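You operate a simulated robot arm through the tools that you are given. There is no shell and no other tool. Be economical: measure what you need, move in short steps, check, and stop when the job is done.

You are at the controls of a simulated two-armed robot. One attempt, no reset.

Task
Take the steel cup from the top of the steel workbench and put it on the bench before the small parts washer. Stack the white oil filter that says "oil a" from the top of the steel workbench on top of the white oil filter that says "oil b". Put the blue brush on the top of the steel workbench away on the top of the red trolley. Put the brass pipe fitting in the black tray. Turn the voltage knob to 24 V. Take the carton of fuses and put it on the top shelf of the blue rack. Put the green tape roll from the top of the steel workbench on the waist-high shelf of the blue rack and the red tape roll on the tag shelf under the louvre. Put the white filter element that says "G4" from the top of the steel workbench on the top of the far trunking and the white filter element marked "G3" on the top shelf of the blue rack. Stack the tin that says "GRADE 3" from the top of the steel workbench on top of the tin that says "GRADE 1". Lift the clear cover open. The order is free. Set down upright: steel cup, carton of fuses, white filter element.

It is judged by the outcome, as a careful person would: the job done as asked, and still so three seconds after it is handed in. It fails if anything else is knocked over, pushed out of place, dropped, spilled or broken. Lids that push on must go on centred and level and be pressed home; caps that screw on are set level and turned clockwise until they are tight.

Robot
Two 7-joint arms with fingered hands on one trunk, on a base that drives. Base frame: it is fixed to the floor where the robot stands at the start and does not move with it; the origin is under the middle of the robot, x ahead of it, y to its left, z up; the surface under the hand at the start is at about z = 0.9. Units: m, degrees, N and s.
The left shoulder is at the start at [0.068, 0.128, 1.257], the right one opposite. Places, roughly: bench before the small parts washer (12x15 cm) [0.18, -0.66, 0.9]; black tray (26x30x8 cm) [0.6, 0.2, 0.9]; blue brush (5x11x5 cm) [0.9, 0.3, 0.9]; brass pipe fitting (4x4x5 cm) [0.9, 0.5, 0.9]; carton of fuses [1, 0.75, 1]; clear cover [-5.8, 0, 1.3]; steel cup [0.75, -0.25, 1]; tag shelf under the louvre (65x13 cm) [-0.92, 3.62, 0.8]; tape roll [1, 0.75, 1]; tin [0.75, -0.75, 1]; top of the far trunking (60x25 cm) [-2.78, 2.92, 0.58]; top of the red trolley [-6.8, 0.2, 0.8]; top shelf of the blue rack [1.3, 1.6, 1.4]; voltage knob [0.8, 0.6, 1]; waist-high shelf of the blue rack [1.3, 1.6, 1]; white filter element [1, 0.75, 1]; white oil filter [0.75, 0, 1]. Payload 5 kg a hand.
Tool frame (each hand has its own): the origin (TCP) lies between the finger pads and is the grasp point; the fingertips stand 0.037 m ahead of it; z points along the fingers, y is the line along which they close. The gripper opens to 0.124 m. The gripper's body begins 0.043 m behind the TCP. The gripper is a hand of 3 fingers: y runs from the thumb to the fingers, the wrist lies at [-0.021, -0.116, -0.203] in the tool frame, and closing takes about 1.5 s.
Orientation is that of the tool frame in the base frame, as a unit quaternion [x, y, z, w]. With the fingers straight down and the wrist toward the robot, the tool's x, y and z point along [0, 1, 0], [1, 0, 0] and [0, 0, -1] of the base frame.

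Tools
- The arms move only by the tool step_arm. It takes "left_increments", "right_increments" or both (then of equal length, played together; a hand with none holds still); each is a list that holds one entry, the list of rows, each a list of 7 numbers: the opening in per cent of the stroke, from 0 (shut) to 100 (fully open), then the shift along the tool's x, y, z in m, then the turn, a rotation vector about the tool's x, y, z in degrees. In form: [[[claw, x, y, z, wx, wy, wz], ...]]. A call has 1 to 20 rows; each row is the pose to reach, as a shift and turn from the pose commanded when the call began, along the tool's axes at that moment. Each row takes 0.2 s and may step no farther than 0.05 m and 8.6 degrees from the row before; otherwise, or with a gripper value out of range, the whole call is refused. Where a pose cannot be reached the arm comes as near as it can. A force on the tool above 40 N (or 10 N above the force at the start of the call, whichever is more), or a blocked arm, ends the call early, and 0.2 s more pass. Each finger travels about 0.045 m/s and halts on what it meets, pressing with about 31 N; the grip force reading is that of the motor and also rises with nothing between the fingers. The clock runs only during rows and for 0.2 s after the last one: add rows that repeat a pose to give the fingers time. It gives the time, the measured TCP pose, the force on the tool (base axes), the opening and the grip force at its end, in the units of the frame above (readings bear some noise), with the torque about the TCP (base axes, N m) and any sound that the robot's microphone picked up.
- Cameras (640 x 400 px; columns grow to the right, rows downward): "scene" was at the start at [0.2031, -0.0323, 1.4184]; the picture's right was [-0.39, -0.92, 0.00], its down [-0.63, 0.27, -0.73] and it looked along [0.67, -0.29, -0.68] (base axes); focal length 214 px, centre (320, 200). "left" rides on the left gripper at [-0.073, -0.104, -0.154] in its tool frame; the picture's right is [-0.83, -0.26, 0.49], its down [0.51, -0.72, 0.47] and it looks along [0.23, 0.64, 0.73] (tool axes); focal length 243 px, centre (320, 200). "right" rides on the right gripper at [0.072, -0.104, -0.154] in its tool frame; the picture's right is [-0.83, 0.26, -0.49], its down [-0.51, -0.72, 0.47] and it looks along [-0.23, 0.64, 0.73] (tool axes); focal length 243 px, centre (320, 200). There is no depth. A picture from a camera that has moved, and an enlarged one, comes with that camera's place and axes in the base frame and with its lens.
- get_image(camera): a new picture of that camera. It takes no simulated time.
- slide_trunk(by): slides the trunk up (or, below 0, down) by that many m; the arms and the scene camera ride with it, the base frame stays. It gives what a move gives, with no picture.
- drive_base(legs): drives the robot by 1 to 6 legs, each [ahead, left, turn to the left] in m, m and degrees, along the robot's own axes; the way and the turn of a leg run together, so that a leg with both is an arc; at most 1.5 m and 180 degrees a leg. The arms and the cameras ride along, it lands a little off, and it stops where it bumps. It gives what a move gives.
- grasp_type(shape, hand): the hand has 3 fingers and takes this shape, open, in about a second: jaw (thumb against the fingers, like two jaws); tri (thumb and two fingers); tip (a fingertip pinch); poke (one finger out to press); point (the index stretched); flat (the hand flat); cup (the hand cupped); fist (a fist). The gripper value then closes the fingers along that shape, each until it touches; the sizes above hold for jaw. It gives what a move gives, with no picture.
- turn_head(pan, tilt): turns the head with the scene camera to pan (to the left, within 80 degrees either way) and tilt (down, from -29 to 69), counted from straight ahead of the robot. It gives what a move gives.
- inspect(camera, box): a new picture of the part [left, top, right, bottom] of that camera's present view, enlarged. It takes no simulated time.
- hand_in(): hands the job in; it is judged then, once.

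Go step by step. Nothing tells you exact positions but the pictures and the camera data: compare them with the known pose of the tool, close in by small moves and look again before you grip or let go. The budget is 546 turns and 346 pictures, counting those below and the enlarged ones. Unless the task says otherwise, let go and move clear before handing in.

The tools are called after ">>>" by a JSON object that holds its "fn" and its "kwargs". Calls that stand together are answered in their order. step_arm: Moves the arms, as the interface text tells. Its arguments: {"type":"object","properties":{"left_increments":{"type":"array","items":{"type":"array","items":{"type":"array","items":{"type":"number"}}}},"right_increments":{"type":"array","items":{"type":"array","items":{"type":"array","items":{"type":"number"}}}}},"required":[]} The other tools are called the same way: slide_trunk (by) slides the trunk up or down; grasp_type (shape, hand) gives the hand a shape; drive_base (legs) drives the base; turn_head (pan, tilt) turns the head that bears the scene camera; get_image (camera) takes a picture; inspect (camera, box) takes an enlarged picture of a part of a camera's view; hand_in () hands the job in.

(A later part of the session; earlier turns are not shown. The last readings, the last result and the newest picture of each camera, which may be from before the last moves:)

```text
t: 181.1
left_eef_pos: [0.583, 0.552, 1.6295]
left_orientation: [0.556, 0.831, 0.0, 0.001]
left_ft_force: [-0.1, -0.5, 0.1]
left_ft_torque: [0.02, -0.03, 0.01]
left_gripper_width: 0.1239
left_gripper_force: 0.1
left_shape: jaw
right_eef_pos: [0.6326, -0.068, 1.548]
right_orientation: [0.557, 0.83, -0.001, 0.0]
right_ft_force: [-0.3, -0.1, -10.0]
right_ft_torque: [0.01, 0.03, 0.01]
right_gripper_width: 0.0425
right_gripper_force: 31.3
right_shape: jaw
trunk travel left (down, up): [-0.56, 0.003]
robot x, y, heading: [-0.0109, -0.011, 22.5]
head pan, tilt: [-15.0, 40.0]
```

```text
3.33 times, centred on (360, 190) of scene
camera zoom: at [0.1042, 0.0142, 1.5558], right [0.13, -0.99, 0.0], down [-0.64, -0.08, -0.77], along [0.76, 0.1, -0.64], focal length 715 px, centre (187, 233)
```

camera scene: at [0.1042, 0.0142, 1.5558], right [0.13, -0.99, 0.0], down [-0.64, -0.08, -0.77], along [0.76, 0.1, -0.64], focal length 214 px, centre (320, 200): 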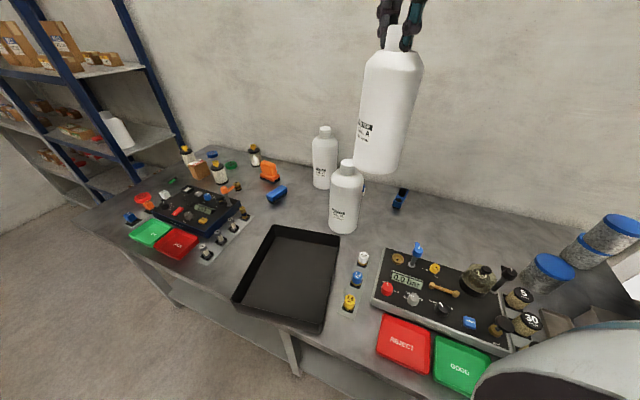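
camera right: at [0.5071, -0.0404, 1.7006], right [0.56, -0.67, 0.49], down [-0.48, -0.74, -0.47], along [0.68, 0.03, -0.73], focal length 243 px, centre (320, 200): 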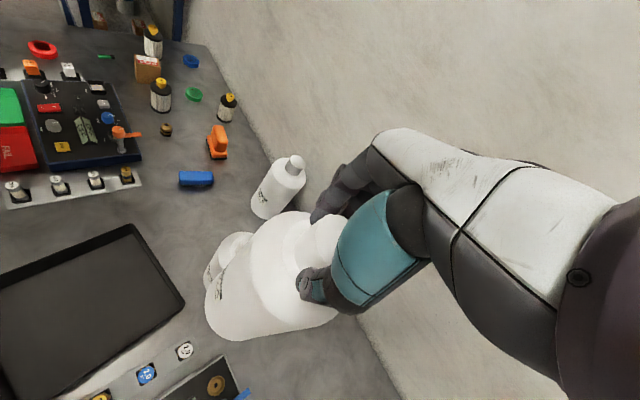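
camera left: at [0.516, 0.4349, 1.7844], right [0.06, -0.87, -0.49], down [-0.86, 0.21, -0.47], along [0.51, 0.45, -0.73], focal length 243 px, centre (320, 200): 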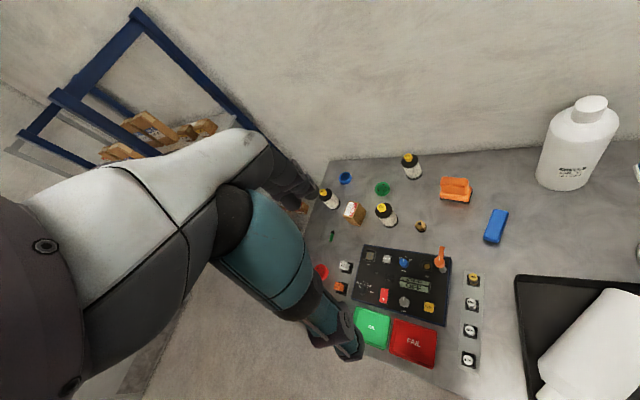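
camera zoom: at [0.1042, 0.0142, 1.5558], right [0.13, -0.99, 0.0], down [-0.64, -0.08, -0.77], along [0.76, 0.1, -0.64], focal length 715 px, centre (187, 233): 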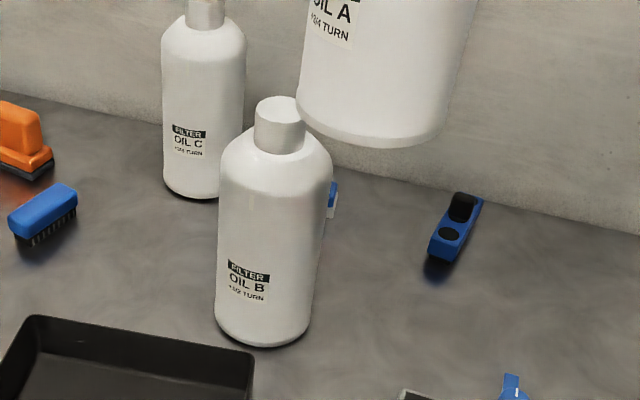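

>>> {"fn": "step_arm", "kwargs": {"right_increments": [[[0, 0.009, 0.04, 0, 0, 0, 0], [0, 0.018, 0.08, 0, 0, 0, 0], [0, 0.0275, 0.122, 0, 0, 0, 0], [0, 0.0275, 0.122, 0.02, 0, 0, 0], [0, 0.0275, 0.122, 0.035, 0, 0, 0], [0, 0.0275, 0.122, 0.035, 0, 0, 0], [0, 0.0275, 0.122, 0.035, 0, 0, 0]]]}}

>>> {"fn": "inspect", "kwargs": {"camera": "scene", "box": [280, 50, 410, 220]}}

>>> {"fn": "inspect", "kwargs": {"camera": "right", "box": [170, 200, 350, 360]}}

```text
t: 182.7
left_eef_pos: [0.5849, 0.5511, 1.6286]
left_orientation: [0.557, 0.831, -0.001, 0.0]
left_ft_force: [0.0, -0.5, 0.2]
left_ft_torque: [-0.03, 0.0, 0.02]
left_gripper_width: 0.1239
left_gripper_force: 0.0
left_shape: jaw
right_eef_pos: [0.7352, 0.0046, 1.5112]
right_orientation: [0.557, 0.83, -0.002, -0.001]
right_ft_force: [0.2, 0.0, -9.6]
right_ft_torque: [0.01, 0.07, -0.02]
right_gripper_width: 0.0418
right_gripper_force: 31.0
right_shape: jaw
trunk travel left (down, up): [-0.56, 0.003]
robot x, y, heading: [-0.0074, -0.0074, 22.4]
head pan, tilt: [-15.0, 40.0]
```

```text
2.35 times, centred on (345, 135) of scene
camera zoom: at [0.1053, 0.014, 1.5557], right [0.13, -0.99, 0.0], down [-0.64, -0.08, -0.77], along [0.76, 0.1, -0.64], focal length 505 px, centre (261, 353)
```

zoom: 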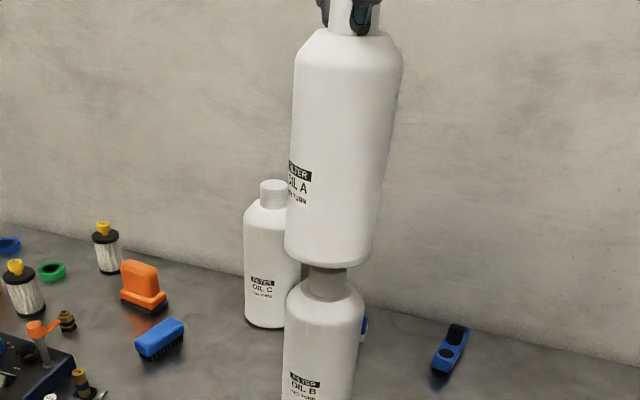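

```text
2.50 times, centred on (260, 280) of right
camera zoom: at [0.6115, 0.031, 1.6643], right [0.56, -0.67, 0.49], down [-0.48, -0.74, -0.47], along [0.68, 0.03, -0.73], focal length 606 px, centre (470, 0)
```

zoom: 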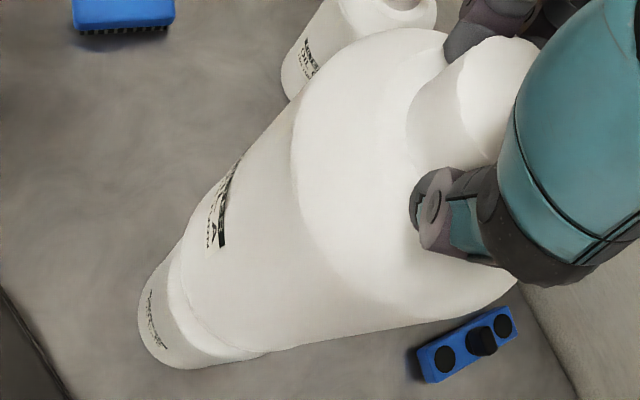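

Well aligned. Correct the small lean and lower to contact.

>>> {"fn": "step_arm", "kwargs": {"right_increments": [[[0, 0, 0, 0.008, 0, -0.6, 0], [0, 0, 0, 0.014, 0, -1.2, 0], [0, 0, 0, 0.018, 0, -1.2, 0], [0, 0, 0, 0.018, 0, -1.2, 0]]]}}

>>> {"fn": "inspect", "kwargs": {"camera": "scene", "box": [280, 50, 410, 220]}}

```text
t: 183.7
left_eef_pos: [0.5834, 0.5495, 1.6305]
left_orientation: [0.557, 0.831, 0.0, 0.0]
left_ft_force: [-0.4, -0.8, 0.4]
left_ft_torque: [0.01, -0.01, 0.02]
left_gripper_width: 0.1239
left_gripper_force: 0.1
left_shape: jaw
right_eef_pos: [0.7355, 0.0032, 1.4936]
right_orientation: [0.557, 0.831, -0.007, 0.007]
right_ft_force: [1.1, -0.8, -10.7]
right_ft_torque: [0.02, 0.06, 0.0]
right_gripper_width: 0.0418
right_gripper_force: 31.5
right_shape: jaw
trunk travel left (down, up): [-0.56, 0.003]
robot x, y, heading: [-0.0101, -0.0109, 22.4]
head pan, tilt: [-15.0, 40.0]
```

```text
2.35 times, centred on (345, 135) of scene
camera zoom: at [0.1046, 0.0131, 1.5558], right [0.13, -0.99, 0.0], down [-0.64, -0.08, -0.77], along [0.76, 0.1, -0.64], focal length 505 px, centre (261, 353)
```

zoom: 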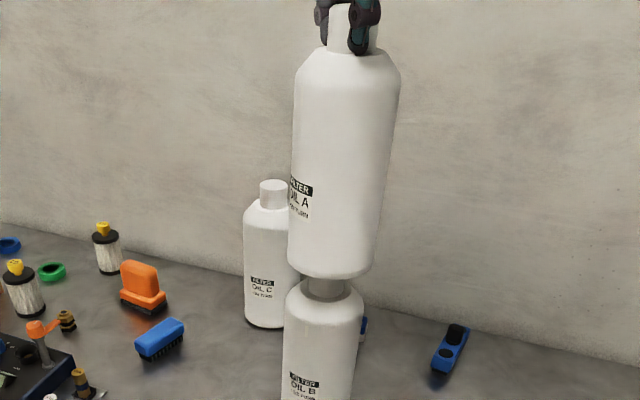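

>>> {"fn": "step_arm", "kwargs": {"right_increments": [[[0, 0.002, 0, 0.001, 0, 0.6, 0], [0, 0.002, 0, 0.003, 0, 0.6, 0], [0, 0.002, 0, 0.005, 0, 0.6, 0]]]}}

>>> {"fn": "inspect", "kwargs": {"camera": "scene", "box": [300, 140, 380, 200]}}

```text
t: 184.5
left_eef_pos: [0.5816, 0.5507, 1.6319]
left_orientation: [0.556, 0.831, 0.0, 0.0]
left_ft_force: [-0.1, 0.1, -0.5]
left_ft_torque: [-0.02, 0.01, -0.01]
left_gripper_width: 0.1238
left_gripper_force: 0.0
left_shape: jaw
right_eef_pos: [0.7332, 0.0049, 1.4899]
right_orientation: [0.557, 0.83, -0.003, 0.003]
right_ft_force: [-0.3, 0.7, -6.7]
right_ft_torque: [0.03, 0.04, 0.0]
right_gripper_width: 0.0417
right_gripper_force: 31.1
right_shape: jaw
trunk travel left (down, up): [-0.56, 0.003]
robot x, y, heading: [-0.0068, -0.0084, 22.8]
head pan, tilt: [-15.0, 40.0]
```

```text
6.67 times, centred on (340, 170) of scene
camera zoom: at [0.104, 0.0134, 1.5559], right [0.13, -0.99, 0.0], down [-0.64, -0.08, -0.77], along [0.76, 0.1, -0.64], focal length 1430 px, centre (187, 400)
```

zoom: 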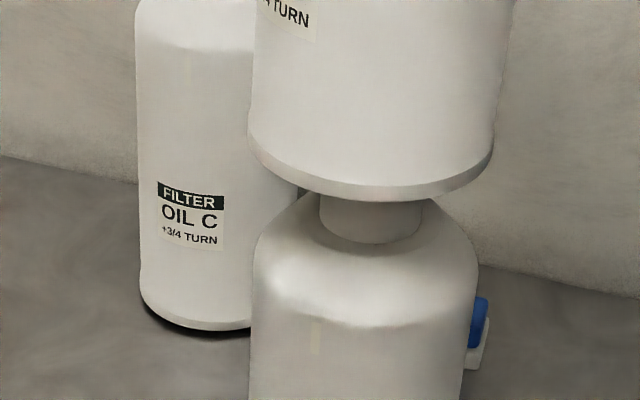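

Contact beginning and well centred. Seat it, then open only slightly and check.

>>> {"fn": "step_arm", "kwargs": {"right_increments": [[[0, 0, -0.001, 0.002, 0, 0, 0], [0, 0, -0.001, 0.003, 0, 0, 0], [0, 0, -0.001, 0.003, 0, 0, 0]]]}}

>>> {"fn": "inspect", "kwargs": {"camera": "scene", "box": [280, 50, 410, 220]}}

```text
t: 185.3
left_eef_pos: [0.5832, 0.5504, 1.6326]
left_orientation: [0.556, 0.831, 0.001, 0.001]
left_ft_force: [-0.5, 0.3, 0.2]
left_ft_torque: [0.03, 0.01, 0.03]
left_gripper_width: 0.1239
left_gripper_force: 0.0
left_shape: jaw
right_eef_pos: [0.7302, 0.0056, 1.4887]
right_orientation: [0.557, 0.83, -0.002, 0.004]
right_ft_force: [-1.9, 2.5, 7.3]
right_ft_torque: [0.1, 0.1, -0.02]
right_gripper_width: 0.0416
right_gripper_force: 30.6
right_shape: jaw
trunk travel left (down, up): [-0.56, 0.003]
robot x, y, heading: [-0.007, -0.0123, 22.6]
head pan, tilt: [-15.0, 40.0]
```

```text
2.35 times, centred on (345, 135) of scene
camera zoom: at [0.1024, 0.0138, 1.5561], right [0.13, -0.99, 0.0], down [-0.64, -0.08, -0.77], along [0.76, 0.1, -0.64], focal length 505 px, centre (261, 353)
```

zoom: 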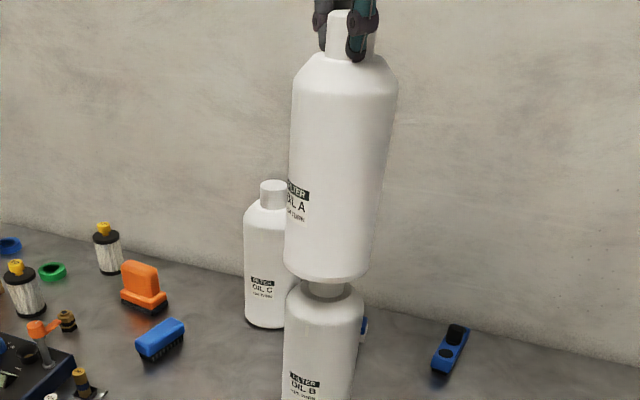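

>>> {"fn": "step_arm", "kwargs": {"right_increments": [[[0, 0, 0, -0.001, 0, 0, 0], [0, 0, 0, -0.0015, 0, 0, 0]]]}}

>>> {"fn": "step_arm", "kwargs": {"right_increments": [[[40, 0, 0, 0, 0, 0, 0]]]}}

>>> {"fn": "inspect", "kwargs": {"camera": "scene", "box": [280, 50, 410, 220]}}

```text
t: 185.9
left_eef_pos: [0.5811, 0.5523, 1.6301]
left_orientation: [0.556, 0.831, 0.001, 0.0]
left_ft_force: [-0.4, -0.6, -0.6]
left_ft_torque: [-0.04, 0.03, 0.01]
left_gripper_width: 0.1238
left_gripper_force: 0.1
left_shape: jaw
right_eef_pos: [0.7302, 0.0059, 1.4888]
right_orientation: [0.557, 0.83, -0.003, 0.004]
right_ft_force: [-0.8, 1.6, 8.7]
right_ft_torque: [0.18, 0.01, -0.03]
right_gripper_width: 0.0418
right_gripper_force: 30.9
right_shape: jaw
trunk travel left (down, up): [-0.56, 0.003]
robot x, y, heading: [-0.0133, -0.0096, 22.5]
head pan, tilt: [-15.0, 40.0]
```

```text
t: 186.3
left_eef_pos: [0.5828, 0.5513, 1.6305]
left_orientation: [0.557, 0.83, 0.001, 0.0]
left_ft_force: [1.2, -0.3, 0.5]
left_ft_torque: [0.0, 0.0, 0.03]
left_gripper_width: 0.1239
left_gripper_force: 0.0
left_shape: jaw
right_eef_pos: [0.731, 0.0057, 1.49]
right_orientation: [0.557, 0.83, -0.004, 0.004]
right_ft_force: [1.1, 2.6, 8.9]
right_ft_torque: [0.24, -0.21, 0.08]
right_gripper_width: 0.0494
right_gripper_force: 0.0
right_shape: jaw
trunk travel left (down, up): [-0.56, 0.003]
robot x, y, heading: [-0.0086, -0.0085, 22.5]
head pan, tilt: [-15.0, 40.0]
```

```text
2.35 times, centred on (345, 135) of scene
camera zoom: at [0.1028, 0.0141, 1.5559], right [0.13, -0.99, 0.0], down [-0.64, -0.08, -0.77], along [0.76, 0.1, -0.64], focal length 505 px, centre (261, 353)
```

zoom: 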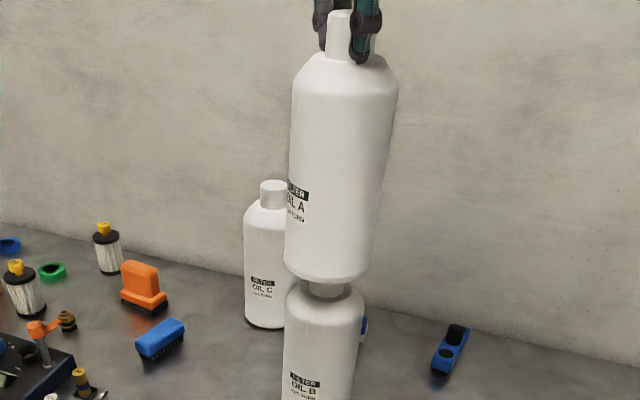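

The fingertips rest on the shoulder; raise a few mm before opening further.

>>> {"fn": "step_arm", "kwargs": {"right_increments": [[[41, 0, 0, -0.004, 0, 0, 0]]]}}

>>> {"fn": "inspect", "kwargs": {"camera": "scene", "box": [280, 50, 410, 220]}}

```text
t: 186.7
left_eef_pos: [0.5831, 0.5499, 1.6296]
left_orientation: [0.557, 0.831, 0.0, -0.001]
left_ft_force: [0.9, 0.6, 0.7]
left_ft_torque: [0.01, -0.04, -0.02]
left_gripper_width: 0.124
left_gripper_force: 0.0
left_shape: jaw
right_eef_pos: [0.7339, 0.0047, 1.4892]
right_orientation: [0.556, 0.831, -0.006, 0.002]
right_ft_force: [-0.7, 2.4, 2.2]
right_ft_torque: [0.02, -0.03, 0.04]
right_gripper_width: 0.0509
right_gripper_force: 0.2
right_shape: jaw
trunk travel left (down, up): [-0.56, 0.003]
robot x, y, heading: [-0.0077, -0.0092, 22.6]
head pan, tilt: [-15.0, 40.0]
```

```text
2.35 times, centred on (345, 135) of scene
camera zoom: at [0.1041, 0.0138, 1.5556], right [0.13, -0.99, 0.0], down [-0.64, -0.08, -0.77], along [0.76, 0.1, -0.64], focal length 505 px, centre (261, 353)
```

zoom: 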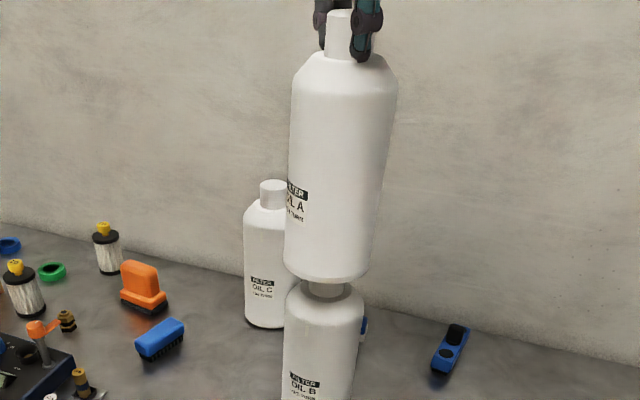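

>>> {"fn": "step_arm", "kwargs": {"right_increments": [[[45, 0, 0, -0.004, 0, 0, 0]]]}}

>>> {"fn": "inspect", "kwargs": {"camera": "scene", "box": [280, 50, 410, 220]}}

>>> {"fn": "inspect", "kwargs": {"camera": "right", "box": [170, 200, 400, 370]}}

```text
t: 187.1
left_eef_pos: [0.5824, 0.5501, 1.6299]
left_orientation: [0.557, 0.831, 0.0, 0.0]
left_ft_force: [-1.1, 0.3, 0.0]
left_ft_torque: [0.0, 0.01, -0.02]
left_gripper_width: 0.1238
left_gripper_force: 0.0
left_shape: jaw
right_eef_pos: [0.7327, 0.0048, 1.495]
right_orientation: [0.557, 0.831, -0.004, 0.003]
right_ft_force: [-0.4, 0.2, -0.5]
right_ft_torque: [-0.01, -0.04, -0.02]
right_gripper_width: 0.0554
right_gripper_force: 0.0
right_shape: jaw
trunk travel left (down, up): [-0.56, 0.003]
robot x, y, heading: [-0.0063, -0.0151, 22.5]
head pan, tilt: [-15.0, 40.0]
```

```text
2.35 times, centred on (345, 135) of scene
camera zoom: at [0.1036, 0.0134, 1.5558], right [0.13, -0.99, 0.0], down [-0.64, -0.08, -0.77], along [0.76, 0.1, -0.64], focal length 505 px, centre (261, 353)
```

zoom: 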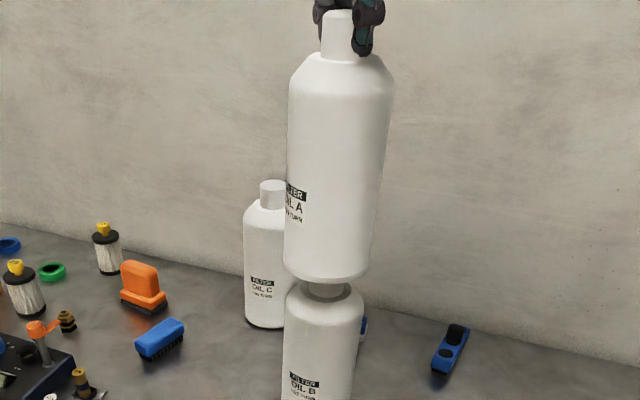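

```text
2.35 times, centred on (285, 285) of right
camera zoom: at [0.6066, 0.033, 1.6478], right [0.56, -0.66, 0.5], down [-0.47, -0.75, -0.46], along [0.68, 0.02, -0.73], focal length 571 px, centre (402, 0)
```

zoom: 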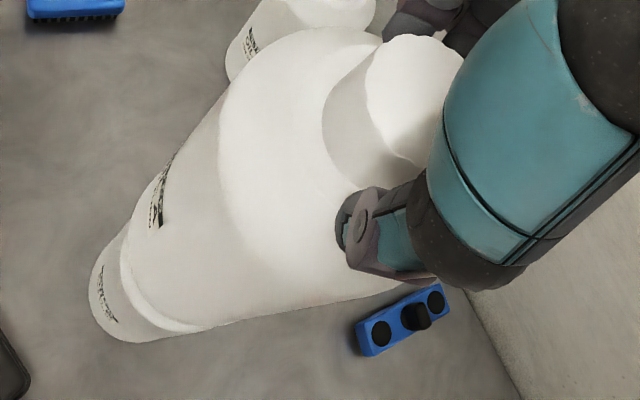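

It is starting to lean left; regrip at once.

>>> {"fn": "step_arm", "kwargs": {"right_increments": [[[0, 0.002, 0, 0.001, 0, 0, 0], [0, 0.002, 0, 0.001, 0, 0, 0]]]}}

>>> {"fn": "inspect", "kwargs": {"camera": "scene", "box": [280, 50, 410, 220]}}

>>> {"fn": "inspect", "kwargs": {"camera": "right", "box": [170, 200, 400, 370]}}

```text
t: 187.7
left_eef_pos: [0.5829, 0.5508, 1.6305]
left_orientation: [0.556, 0.831, 0.0, 0.0]
left_ft_force: [0.4, -0.1, 0.1]
left_ft_torque: [-0.02, 0.01, -0.01]
left_gripper_width: 0.124
left_gripper_force: 0.1
left_shape: jaw
right_eef_pos: [0.732, 0.0065, 1.494]
right_orientation: [0.557, 0.831, -0.003, 0.004]
right_ft_force: [0.9, -0.5, 0.2]
right_ft_torque: [-0.01, -0.07, 0.01]
right_gripper_width: 0.0428
right_gripper_force: 30.8
right_shape: jaw
trunk travel left (down, up): [-0.56, 0.003]
robot x, y, heading: [-0.0074, -0.0122, 22.6]
head pan, tilt: [-15.0, 40.0]
```

```text
2.35 times, centred on (345, 135) of scene
camera zoom: at [0.1036, 0.0132, 1.5558], right [0.13, -0.99, 0.0], down [-0.64, -0.08, -0.77], along [0.76, 0.1, -0.64], focal length 505 px, centre (261, 353)
```

zoom: 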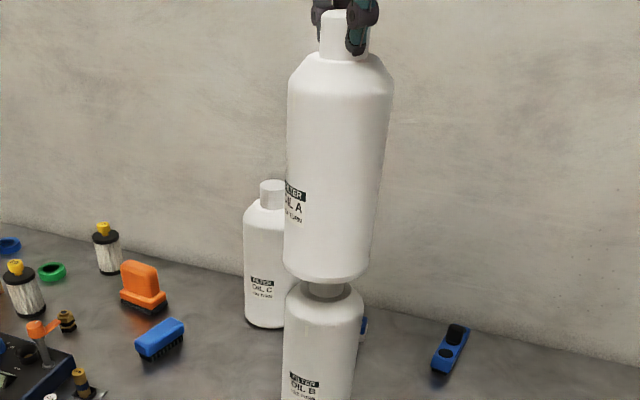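

```text
2.35 times, centred on (285, 285) of right
camera zoom: at [0.6059, 0.035, 1.647], right [0.56, -0.66, 0.5], down [-0.47, -0.75, -0.46], along [0.68, 0.02, -0.73], focal length 571 px, centre (402, 0)
```

zoom: 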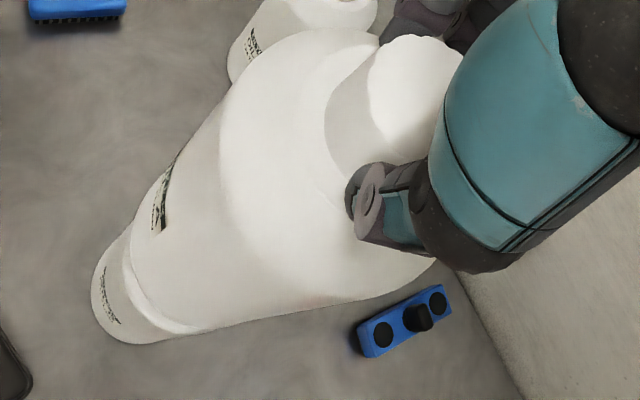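

Caught and held. I need a side view to judge the depth alignment; turn the left hand so its camera looks at the stack.

>>> {"fn": "step_arm", "kwargs": {"left_increments": [[[100, 0, 0, 0.03, 0, 0, 8], [100, 0, 0, 0.06, 0, 0, 16], [100, 0, 0, 0.1, 0, 0, 24], [100, 0, 0, 0.13, 0, 0, 32], [100, 0, 0, 0.15, 0, 0, 40], [100, 0, 0, 0.15, 0, 0, 48], [100, 0, 0, 0.15, 0, 0, 56], [100, 0, 0, 0.15, 0, 0, 64], [100, 0, 0, 0.15, 0, 0, 70]]]}}

>>> {"fn": "get_image", "kwargs": {"camera": "left"}}

```text
t: 189.7
left_eef_pos: [0.5822, 0.5505, 1.4806]
left_orientation: [0.933, 0.361, 0.0, 0.0]
left_ft_force: [0.2, -0.7, 0.4]
left_ft_torque: [-0.02, 0.0, -0.01]
left_gripper_width: 0.1236
left_gripper_force: 0.1
left_shape: jaw
right_eef_pos: [0.732, 0.0077, 1.4951]
right_orientation: [0.557, 0.831, -0.004, 0.004]
right_ft_force: [0.4, -1.4, -0.3]
right_ft_torque: [-0.02, -0.07, -0.02]
right_gripper_width: 0.043
right_gripper_force: 31.5
right_shape: jaw
trunk travel left (down, up): [-0.56, 0.003]
robot x, y, heading: [-0.0114, -0.0072, 22.3]
head pan, tilt: [-15.0, 40.0]
```

```text
178 pictures are left
camera left: at [0.4591, 0.5793, 1.6338], right [-0.79, -0.36, -0.49], down [-0.11, 0.88, -0.47], along [0.6, -0.32, -0.73], focal length 243 px, centre (320, 200)
```

left: 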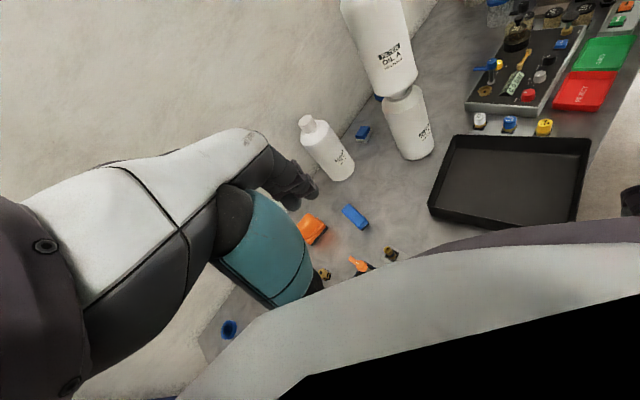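

>>> {"fn": "inspect", "kwargs": {"camera": "left", "box": [330, 0, 450, 170]}}

>>> {"fn": "inspect", "kwargs": {"camera": "left", "box": [360, 60, 450, 130]}}

```text
2.35 times, centred on (390, 85) of left
camera zoom: at [0.4591, 0.5793, 1.6338], right [-0.79, -0.36, -0.49], down [-0.11, 0.88, -0.47], along [0.6, -0.32, -0.73], focal length 571 px, centre (155, 471)
```

zoom: 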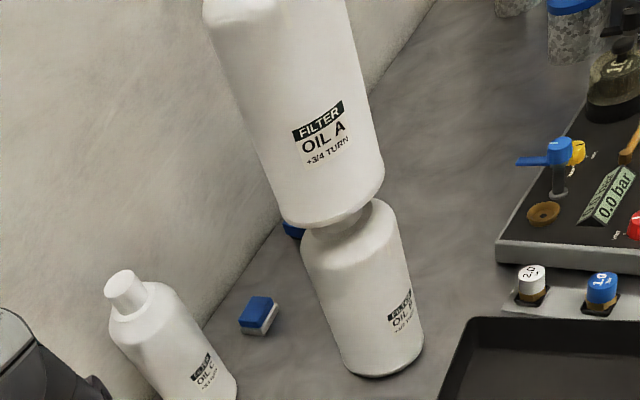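

```text
5.71 times, centred on (405, 95) of left
camera zoom: at [0.4591, 0.5793, 1.6338], right [-0.79, -0.36, -0.49], down [-0.11, 0.88, -0.47], along [0.6, -0.32, -0.73], focal length 1386 px, centre (-166, 800)
```

zoom: 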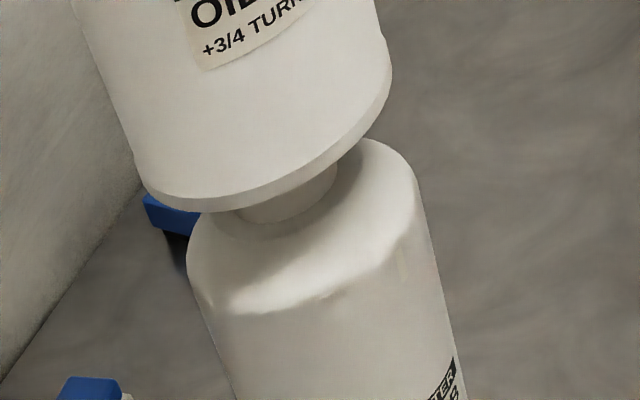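

Both views show good alignment, so the lean may have been noise. Release again in tiny steps, measuring with high zoom.

>>> {"fn": "step_arm", "kwargs": {"right_increments": [[[42, 0, 0, 0, 0, 0, 0]]]}}

>>> {"fn": "inspect", "kwargs": {"camera": "scene", "box": [320, 50, 380, 95]}}

```text
t: 190.1
left_eef_pos: [0.5828, 0.552, 1.4811]
left_orientation: [0.933, 0.361, 0.0, 0.0]
left_ft_force: [0.4, -0.6, 0.4]
left_ft_torque: [0.01, 0.02, 0.0]
left_gripper_width: 0.1238
left_gripper_force: 0.0
left_shape: jaw
right_eef_pos: [0.7312, 0.0064, 1.4948]
right_orientation: [0.557, 0.831, -0.003, 0.003]
right_ft_force: [1.0, 0.2, 0.2]
right_ft_torque: [0.04, 0.0, -0.01]
right_gripper_width: 0.0517
right_gripper_force: 0.1
right_shape: jaw
trunk travel left (down, up): [-0.56, 0.003]
robot x, y, heading: [-0.009, -0.0089, 22.6]
head pan, tilt: [-15.0, 40.0]
```

```text
8.89 times, centred on (350, 72) of scene
camera zoom: at [0.104, 0.0134, 1.5558], right [0.13, -0.99, 0.0], down [-0.64, -0.08, -0.77], along [0.76, 0.1, -0.64], focal length 1906 px, centre (53, 1333)
```

zoom: 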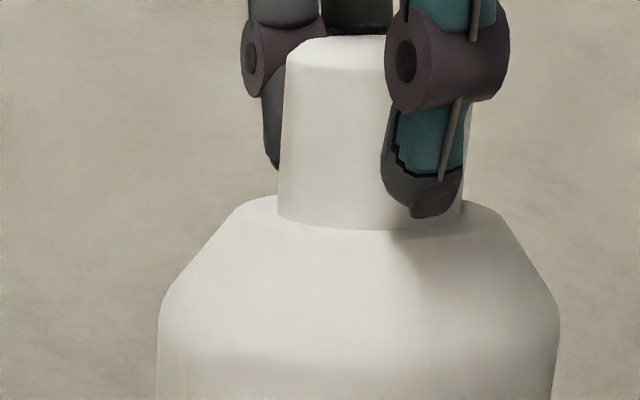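

>>> {"fn": "step_arm", "kwargs": {"right_increments": [[[44, 0, 0, 0, 0, 0, 0]]]}}

>>> {"fn": "inspect", "kwargs": {"camera": "scene", "box": [320, 50, 380, 95]}}

```text
t: 190.5
left_eef_pos: [0.5825, 0.5505, 1.4817]
left_orientation: [0.932, 0.362, 0.0, 0.0]
left_ft_force: [-0.2, 0.1, 0.6]
left_ft_torque: [0.0, -0.01, -0.04]
left_gripper_width: 0.1237
left_gripper_force: 0.0
left_shape: jaw
right_eef_pos: [0.7317, 0.0068, 1.4953]
right_orientation: [0.557, 0.831, -0.005, 0.004]
right_ft_force: [-0.9, -0.1, -0.5]
right_ft_torque: [-0.03, 0.0, -0.03]
right_gripper_width: 0.0536
right_gripper_force: 0.1
right_shape: jaw
trunk travel left (down, up): [-0.56, 0.003]
robot x, y, heading: [-0.008, -0.0108, 22.5]
head pan, tilt: [-15.0, 40.0]
```

```text
8.89 times, centred on (350, 72) of scene
camera zoom: at [0.1035, 0.0135, 1.5559], right [0.13, -0.99, 0.0], down [-0.64, -0.08, -0.77], along [0.76, 0.1, -0.64], focal length 1906 px, centre (53, 1333)
```

zoom: 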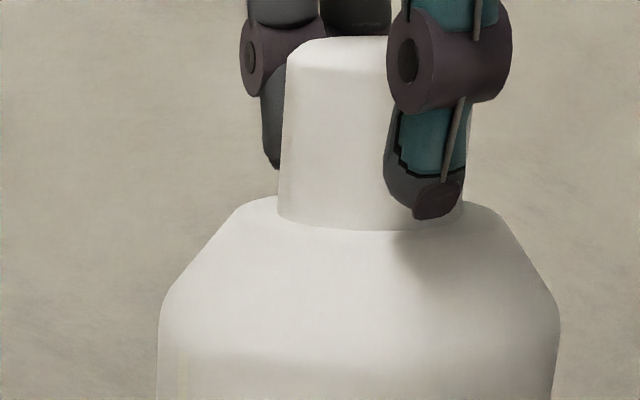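

>>> {"fn": "step_arm", "kwargs": {"right_increments": [[[44, 0, 0, 0, 0, 0, 0], [44, 0, 0, 0, 0, 0, 0], [44, 0, 0, 0, 0, 0, 0]]]}}

>>> {"fn": "inspect", "kwargs": {"camera": "scene", "box": [320, 50, 380, 95]}}

```text
t: 191.3
left_eef_pos: [0.5836, 0.5508, 1.481]
left_orientation: [0.933, 0.361, 0.001, -0.001]
left_ft_force: [0.4, -0.1, 0.3]
left_ft_torque: [-0.01, 0.01, -0.03]
left_gripper_width: 0.1235
left_gripper_force: 0.0
left_shape: jaw
right_eef_pos: [0.7321, 0.0066, 1.4942]
right_orientation: [0.557, 0.831, -0.003, 0.004]
right_ft_force: [-0.7, 0.1, 0.0]
right_ft_torque: [0.0, 0.0, 0.0]
right_gripper_width: 0.0539
right_gripper_force: 0.1
right_shape: jaw
trunk travel left (down, up): [-0.56, 0.003]
robot x, y, heading: [-0.0073, -0.0127, 22.3]
head pan, tilt: [-15.0, 40.0]
```

```text
8.89 times, centred on (350, 72) of scene
camera zoom: at [0.1037, 0.0134, 1.5558], right [0.13, -0.99, 0.0], down [-0.64, -0.08, -0.77], along [0.76, 0.1, -0.64], focal length 1906 px, centre (53, 1333)
```

zoom: 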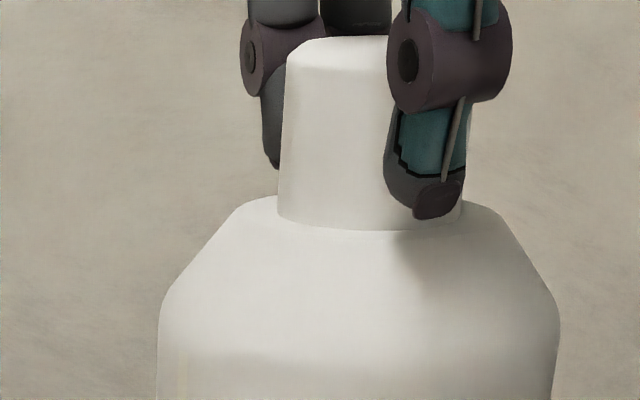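

Stable. Open further and rise straight up.

>>> {"fn": "step_arm", "kwargs": {"right_increments": [[[50, 0, 0, -0.002, 0, 0, 0], [60, 0, 0, -0.004, 0, 0, 0], [70, 0, 0, -0.008, 0, 0, 0], [75, 0, 0, -0.015, 0, 0, 0], [75, 0, 0, -0.025, 0, 0, 0], [75, 0, 0, -0.035, 0, 0, 0], [75, 0, 0, -0.05, 0, 0, 0], [75, 0, 0, -0.07, 0, 0, 0]]]}}

>>> {"fn": "get_image", "kwargs": {"camera": "scene"}}

```text
t: 193.1
left_eef_pos: [0.583, 0.5506, 1.4817]
left_orientation: [0.932, 0.362, 0.0, 0.0]
left_ft_force: [0.0, -0.3, 0.9]
left_ft_torque: [0.02, 0.0, -0.02]
left_gripper_width: 0.1239
left_gripper_force: 0.0
left_shape: jaw
right_eef_pos: [0.7316, 0.0073, 1.5659]
right_orientation: [0.557, 0.831, -0.004, 0.003]
right_ft_force: [0.6, 0.9, 0.5]
right_ft_torque: [-0.03, -0.04, -0.02]
right_gripper_width: 0.0927
right_gripper_force: 0.1
right_shape: jaw
trunk travel left (down, up): [-0.56, 0.003]
robot x, y, heading: [-0.0093, -0.0068, 22.0]
head pan, tilt: [-15.0, 40.0]
```

```text
172 pictures are left
camera scene: at [0.1029, 0.0139, 1.556], right [0.13, -0.99, 0.0], down [-0.64, -0.08, -0.77], along [0.76, 0.1, -0.64], focal length 214 px, centre (320, 200)
```

scene: 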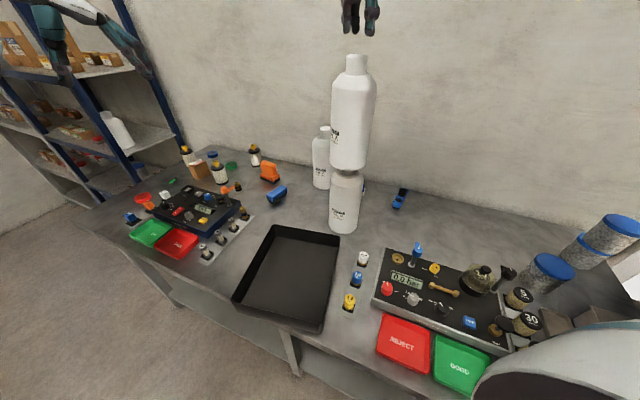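

OIL A now stands on OIL B. Retreat both hands carefully from the stack.

>>> {"fn": "step_arm", "kwargs": {"right_increments": [[[75, 0, -0.04, -0.01, 0, 0, 0], [75, 0, -0.08, -0.01, 0, 0, 0], [75, 0, -0.12, -0.01, 0, 0, 0], [75, 0, -0.15, 0.0, 0, 0, 0], [75, 0, -0.15, 0.0, 0, 0, 0], [75, 0, -0.15, 0.0, 0, 0, 0], [75, 0, -0.15, 0.0, 0, 0, 0], [75, 0, -0.15, 0.0, 0, 0, 0], [75, 0, -0.15, 0.0, 0, 0, 0]]], "left_increments": [[[100, 0, 0, -0.02, 0, 0, -8], [100, 0, 0, -0.04, 0, 0, -16], [100, 0, 0, -0.06, 0, 0, -24], [100, 0, 0, -0.06, 0, 0, -32], [100, 0, 0, -0.06, 0, 0, -40], [100, 0, 0, -0.06, 0, 0, -48], [100, 0, 0, -0.06, 0, 0, -56], [100, 0, 0, -0.06, 0, 0, -64], [100, 0, 0, -0.06, 0, 0, -70]]]}}

>>> {"fn": "drive_base", "kwargs": {"legs": [[-0.32, 0, 0]]}}

>>> {"fn": "slide_trunk", "kwargs": {"by": -0.11}}

>>> {"fn": "turn_head", "kwargs": {"pan": 0, "tilt": 35}}

>>> {"fn": "get_image", "kwargs": {"camera": "scene"}}

```text
t: 195.1
left_eef_pos: [0.5836, 0.5512, 1.5394]
left_orientation: [0.556, 0.831, 0.0, 0.001]
left_ft_force: [-0.6, 0.0, -0.7]
left_ft_torque: [0.04, -0.04, 0.0]
left_gripper_width: 0.1239
left_gripper_force: 0.1
left_shape: jaw
right_eef_pos: [0.5961, -0.0523, 1.5667]
right_orientation: [0.557, 0.83, -0.003, 0.004]
right_ft_force: [0.9, -0.7, -0.9]
right_ft_torque: [0.01, 0.01, 0.0]
right_gripper_width: 0.0927
right_gripper_force: 0.1
right_shape: jaw
trunk travel left (down, up): [-0.56, 0.003]
robot x, y, heading: [-0.0124, -0.0091, 22.4]
head pan, tilt: [-15.0, 40.0]
```

```text
t: 197.2
left_eef_pos: [0.2962, 0.4345, 1.5365]
left_orientation: [0.555, 0.832, -0.002, -0.001]
left_ft_force: [0.1, 0.4, -0.9]
left_ft_torque: [-0.02, 0.03, 0.0]
left_gripper_width: 0.1237
left_gripper_force: 0.1
left_shape: jaw
right_eef_pos: [0.3092, -0.1689, 1.5626]
right_orientation: [0.555, 0.832, -0.005, 0.003]
right_ft_force: [0.6, -0.1, 0.6]
right_ft_torque: [-0.03, 0.01, 0.01]
right_gripper_width: 0.0928
right_gripper_force: 0.0
right_shape: jaw
trunk travel left (down, up): [-0.56, 0.003]
robot x, y, heading: [-0.2953, -0.1314, 22.6]
head pan, tilt: [-15.0, 40.0]
```

```text
t: 198.7
left_eef_pos: [0.2921, 0.4316, 1.4313]
left_orientation: [0.555, 0.832, 0.0, 0.0]
left_ft_force: [-0.1, 0.4, 0.7]
left_ft_torque: [0.02, -0.06, 0.04]
left_gripper_width: 0.1238
left_gripper_force: 0.0
left_shape: jaw
right_eef_pos: [0.3066, -0.1708, 1.456]
right_orientation: [0.557, 0.831, -0.004, 0.003]
right_ft_force: [0.2, 0.6, 0.7]
right_ft_torque: [0.0, 0.0, -0.02]
right_gripper_width: 0.0927
right_gripper_force: 0.1
right_shape: jaw
trunk travel left (down, up): [-0.45, 0.113]
robot x, y, heading: [-0.3016, -0.1304, 22.6]
head pan, tilt: [-15.0, 40.0]
```

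```text
t: 199.4
left_eef_pos: [0.2917, 0.4327, 1.4307]
left_orientation: [0.555, 0.832, 0.0, 0.0]
left_ft_force: [-1.1, -0.5, -0.1]
left_ft_torque: [0.0, -0.02, -0.01]
left_gripper_width: 0.1238
left_gripper_force: 0.1
left_shape: jaw
right_eef_pos: [0.3055, -0.1709, 1.4555]
right_orientation: [0.556, 0.831, -0.004, 0.004]
right_ft_force: [0.0, 0.0, 1.7]
right_ft_torque: [-0.01, -0.01, 0.01]
right_gripper_width: 0.0925
right_gripper_force: 0.1
right_shape: jaw
trunk travel left (down, up): [-0.45, 0.113]
robot x, y, heading: [-0.3007, -0.1311, 22.8]
head pan, tilt: [0.0, 35.0]
```

```text
171 pictures are left
camera scene: at [-0.1009, -0.0474, 1.4305], right [0.38, -0.92, 0.0], down [-0.53, -0.22, -0.82], along [0.76, 0.32, -0.57], focal length 214 px, centre (320, 200)
```

scene: 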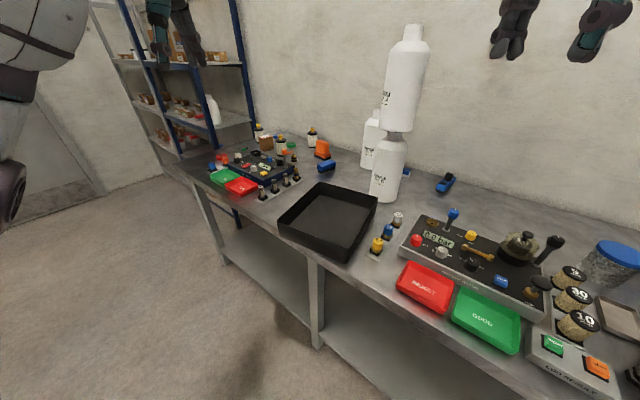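

Use the left hand for putting the tray back. Turn the robot to face straight.

>>> {"fn": "drive_base", "kwargs": {"legs": [[0, 0, -22.8]]}}

>>> {"fn": "turn_head", "kwargs": {"pan": 15, "tilt": 45}}

>>> {"fn": "get_image", "kwargs": {"camera": "scene"}}

>>> {"fn": "get_image", "kwargs": {"camera": "left"}}

```text
t: 201.0
left_eef_pos: [0.4655, 0.1588, 1.43]
left_orientation: [0.71, 0.704, 0.0, 0.0]
left_ft_force: [0.0, -1.3, 0.6]
left_ft_torque: [-0.02, 0.01, 0.01]
left_gripper_width: 0.1238
left_gripper_force: 0.0
left_shape: jaw
right_eef_pos: [0.2425, -0.4033, 1.4555]
right_orientation: [0.711, 0.703, -0.004, 0.002]
right_ft_force: [-0.6, -0.7, -0.6]
right_ft_torque: [-0.01, 0.03, -0.06]
right_gripper_width: 0.0927
right_gripper_force: 0.2
right_shape: jaw
trunk travel left (down, up): [-0.45, 0.113]
robot x, y, heading: [-0.3009, -0.1315, -0.2]
head pan, tilt: [0.0, 35.0]
```

```text
t: 201.8
left_eef_pos: [0.4646, 0.1572, 1.4308]
left_orientation: [0.709, 0.705, 0.0, 0.001]
left_ft_force: [-0.5, -0.1, -0.1]
left_ft_torque: [0.03, 0.04, 0.0]
left_gripper_width: 0.1237
left_gripper_force: 0.0
left_shape: jaw
right_eef_pos: [0.242, -0.4032, 1.4552]
right_orientation: [0.711, 0.703, -0.004, 0.001]
right_ft_force: [0.0, -0.5, 0.0]
right_ft_torque: [0.01, 0.03, 0.0]
right_gripper_width: 0.0929
right_gripper_force: 0.0
right_shape: jaw
trunk travel left (down, up): [-0.45, 0.113]
robot x, y, heading: [-0.2975, -0.1305, -0.5]
head pan, tilt: [15.0, 45.0]
```

```text
170 pictures are left
camera scene: at [-0.0929, -0.1109, 1.4156], right [0.25, -0.97, 0.0], down [-0.68, -0.18, -0.71], along [0.68, 0.18, -0.71], focal length 214 px, centre (320, 200)
```

scene: 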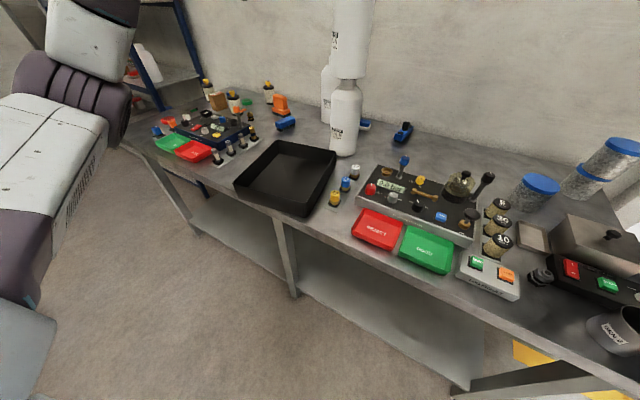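

```text
169 pictures are left
camera left: at [0.3602, 0.085, 1.5834], right [-0.27, -0.83, -0.49], down [-0.72, 0.51, -0.47], along [0.64, 0.23, -0.73], focal length 243 px, centre (320, 200)
```

left: 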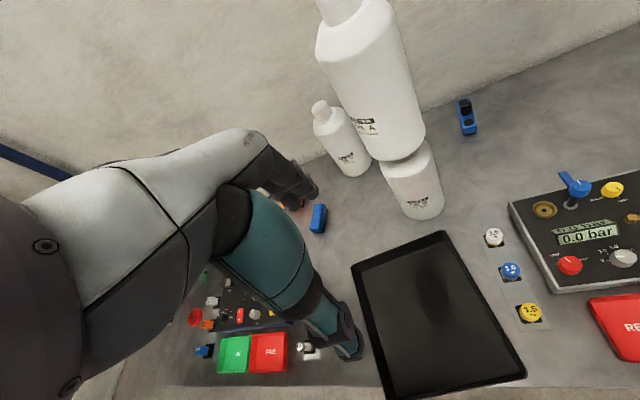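

>>> {"fn": "step_arm", "kwargs": {"left_increments": [[[70, 0.002, -0.045, 0.0, 0, 0, 3], [60, 0.004, -0.09, 0.0, 0, 0, 6], [60, 0.0066, -0.1387, 0.0, 0, 0, 10.2], [60, 0.0066, -0.1387, 0.05, 0, 0, 10.2], [60, 0.0066, -0.1387, 0.1, 0, 0, 10.2], [60, 0.0066, -0.1387, 0.15, 0, 0, 10.2], [60, 0.0066, -0.1387, 0.2, 0, 0, 10.2], [60, 0.0066, -0.1387, 0.25, 0, 0, 10.2], [60, 0.0066, -0.1387, 0.3, 0, 0, 10.2], [60, 0.0066, -0.1387, 0.35, 0, 0, 10.2], [60, 0.0066, -0.1387, 0.35, 0, 0, 10.2]]]}}

>>> {"fn": "get_image", "kwargs": {"camera": "scene"}}

>>> {"fn": "get_image", "kwargs": {"camera": "left"}}

```text
t: 204.2
left_eef_pos: [0.3278, 0.1628, 1.0805]
left_orientation: [0.769, 0.639, 0.0, -0.001]
left_ft_force: [-0.4, -0.2, -0.2]
left_ft_torque: [0.02, 0.0, 0.01]
left_gripper_width: 0.0744
left_gripper_force: 0.0
left_shape: jaw
right_eef_pos: [0.2418, -0.4035, 1.4547]
right_orientation: [0.711, 0.703, -0.004, 0.001]
right_ft_force: [-0.1, -0.3, -0.2]
right_ft_torque: [0.02, 0.03, 0.02]
right_gripper_width: 0.0927
right_gripper_force: 0.1
right_shape: jaw
trunk travel left (down, up): [-0.45, 0.113]
robot x, y, heading: [-0.2996, -0.1303, -0.5]
head pan, tilt: [15.0, 45.0]
```

```text
168 pictures are left
camera scene: at [-0.0929, -0.1109, 1.4156], right [0.25, -0.97, 0.0], down [-0.68, -0.18, -0.71], along [0.68, 0.18, -0.71], focal length 214 px, centre (320, 200)
```

scene: 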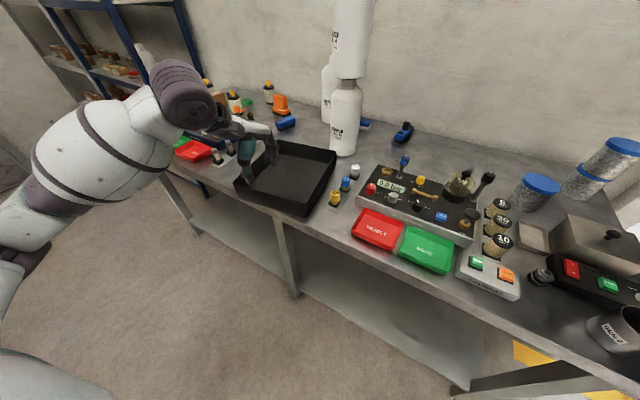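

```text
167 pictures are left
camera left: at [0.2123, 0.1118, 1.2327], right [-0.41, -0.77, -0.49], down [-0.62, 0.63, -0.47], along [0.67, 0.11, -0.73], focal length 243 px, centre (320, 200)
```

left: 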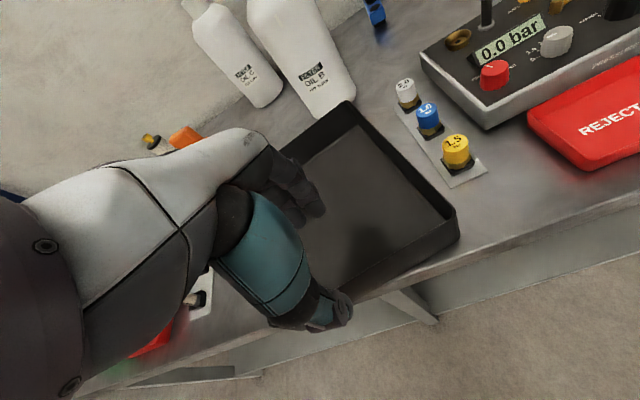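

>>> {"fn": "step_arm", "kwargs": {"left_increments": [[[60, 0, -0.012, 0.04, 0, 0, 0], [60, 0, -0.012, 0.08, 0, 0, 0], [60, 0, -0.012, 0.097, 0, 0, 0]]]}}

>>> {"fn": "get_image", "kwargs": {"camera": "left"}}

>>> {"fn": "inspect", "kwargs": {"camera": "scene", "box": [180, 100, 360, 240]}}

```text
t: 205.0
left_eef_pos: [0.3148, 0.1674, 0.9843]
left_orientation: [0.769, 0.639, 0.0, -0.001]
left_ft_force: [0.8, -0.4, 0.2]
left_ft_torque: [0.02, 0.0, 0.05]
left_gripper_width: 0.0747
left_gripper_force: 0.1
left_shape: jaw
right_eef_pos: [0.2437, -0.404, 1.4557]
right_orientation: [0.711, 0.703, -0.004, 0.002]
right_ft_force: [-0.9, 0.2, -0.3]
right_ft_torque: [-0.02, 0.02, 0.02]
right_gripper_width: 0.0926
right_gripper_force: 0.0
right_shape: jaw
trunk travel left (down, up): [-0.45, 0.113]
robot x, y, heading: [-0.2989, -0.1356, -0.4]
head pan, tilt: [15.0, 45.0]
```

```text
166 pictures are left
camera left: at [0.199, 0.1148, 1.1375], right [-0.41, -0.77, -0.49], down [-0.62, 0.63, -0.47], along [0.67, 0.11, -0.73], focal length 243 px, centre (320, 200)
```

left: 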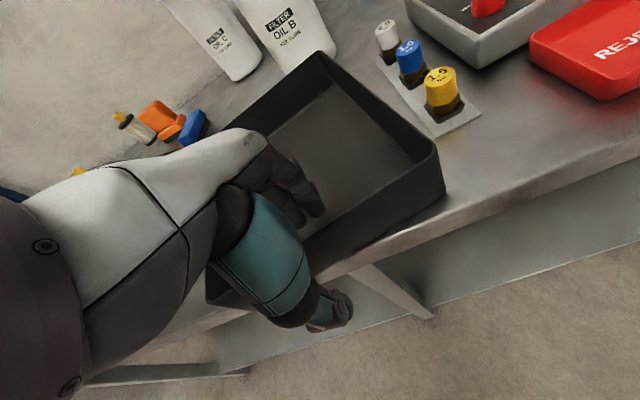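

```text
2.86 times, centred on (270, 170) of scene
camera zoom: at [-0.0925, -0.1109, 1.4155], right [0.25, -0.97, 0.0], down [-0.68, -0.18, -0.71], along [0.68, 0.18, -0.71], focal length 613 px, centre (463, 286)
```

zoom: 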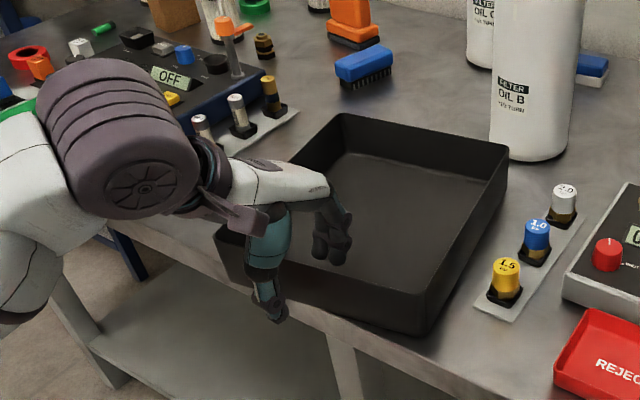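

>>> {"fn": "step_arm", "kwargs": {"left_increments": [[[30, 0, 0, 0, 0, 0, 0], [0, 0, 0, 0, 0, 0, 0], [0, 0, 0, 0, 0, 0, 0], [0, 0, 0, 0, 0, 0, 0], [0, 0, 0, 0, 0, 0, 0], [0, 0, 0, 0, 0, 0, 0]]]}}

>>> {"fn": "inspect", "kwargs": {"camera": "scene", "box": [180, 100, 360, 240]}}

```text
t: 206.4
left_eef_pos: [0.3141, 0.1687, 0.9844]
left_orientation: [0.769, 0.639, 0.0, 0.0]
left_ft_force: [0.3, -0.3, 0.1]
left_ft_torque: [0.01, -0.03, 0.0]
left_gripper_width: 0.0017
left_gripper_force: 30.8
left_shape: jaw
right_eef_pos: [0.2411, -0.4031, 1.4547]
right_orientation: [0.711, 0.704, -0.005, 0.003]
right_ft_force: [0.3, 0.4, -0.3]
right_ft_torque: [0.03, 0.0, 0.01]
right_gripper_width: 0.0928
right_gripper_force: 0.0
right_shape: jaw
trunk travel left (down, up): [-0.45, 0.113]
robot x, y, heading: [-0.2976, -0.1295, -0.2]
head pan, tilt: [15.0, 45.0]
```

```text
2.86 times, centred on (270, 170) of scene
camera zoom: at [-0.093, -0.1104, 1.4155], right [0.25, -0.97, 0.0], down [-0.68, -0.18, -0.71], along [0.68, 0.18, -0.71], focal length 613 px, centre (463, 286)
```

zoom: 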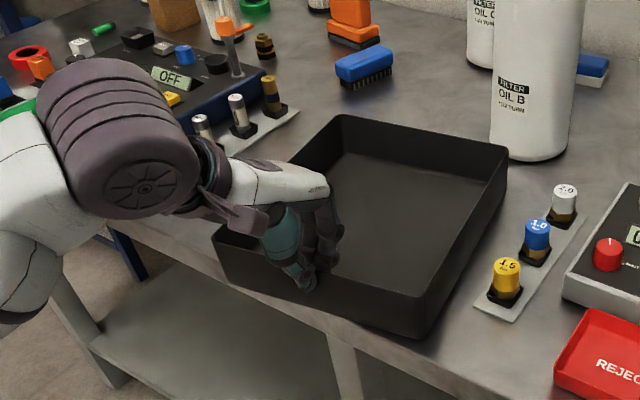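

Pinch the wall and move the tray back toward its original place.

>>> {"fn": "step_arm", "kwargs": {"left_increments": [[[0, 0.012, 0.01, 0, 0, 0, 1.3], [0, 0.024, 0.02, 0, 0, 0, 2.7], [0, 0.036, 0.031, 0, 0, 0, 4], [0, 0.047, 0.041, 0, 0, 0, 5.3], [0, 0.047, 0.041, 0, 0, 0, 5.3]]]}}

>>> {"fn": "get_image", "kwargs": {"camera": "scene"}}

```text
t: 207.6
left_eef_pos: [0.3642, 0.2059, 0.9842]
left_orientation: [0.798, 0.603, 0.0, 0.0]
left_ft_force: [0.3, -0.8, 0.6]
left_ft_torque: [-0.02, -0.05, -0.02]
left_gripper_width: 0.0018
left_gripper_force: 30.7
left_shape: jaw
right_eef_pos: [0.2419, -0.4036, 1.4555]
right_orientation: [0.711, 0.704, -0.006, 0.003]
right_ft_force: [-0.2, 0.2, -0.4]
right_ft_torque: [0.0, 0.02, 0.0]
right_gripper_width: 0.0927
right_gripper_force: 0.0
right_shape: jaw
trunk travel left (down, up): [-0.45, 0.113]
robot x, y, heading: [-0.2962, -0.1307, -0.4]
head pan, tilt: [15.0, 45.0]
```

```text
163 pictures are left
camera scene: at [-0.0931, -0.1107, 1.4156], right [0.25, -0.97, 0.0], down [-0.68, -0.18, -0.71], along [0.68, 0.18, -0.71], focal length 214 px, centre (320, 200)
```

scene: 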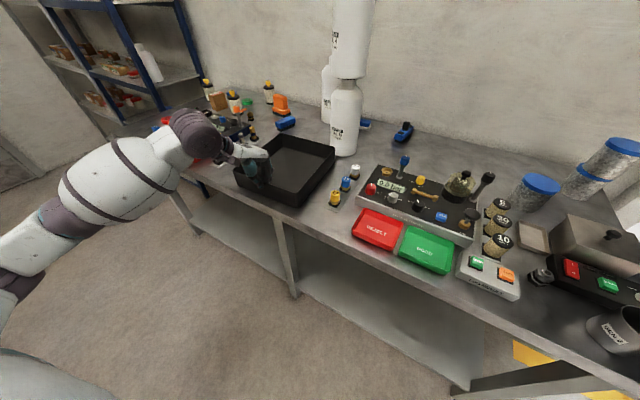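

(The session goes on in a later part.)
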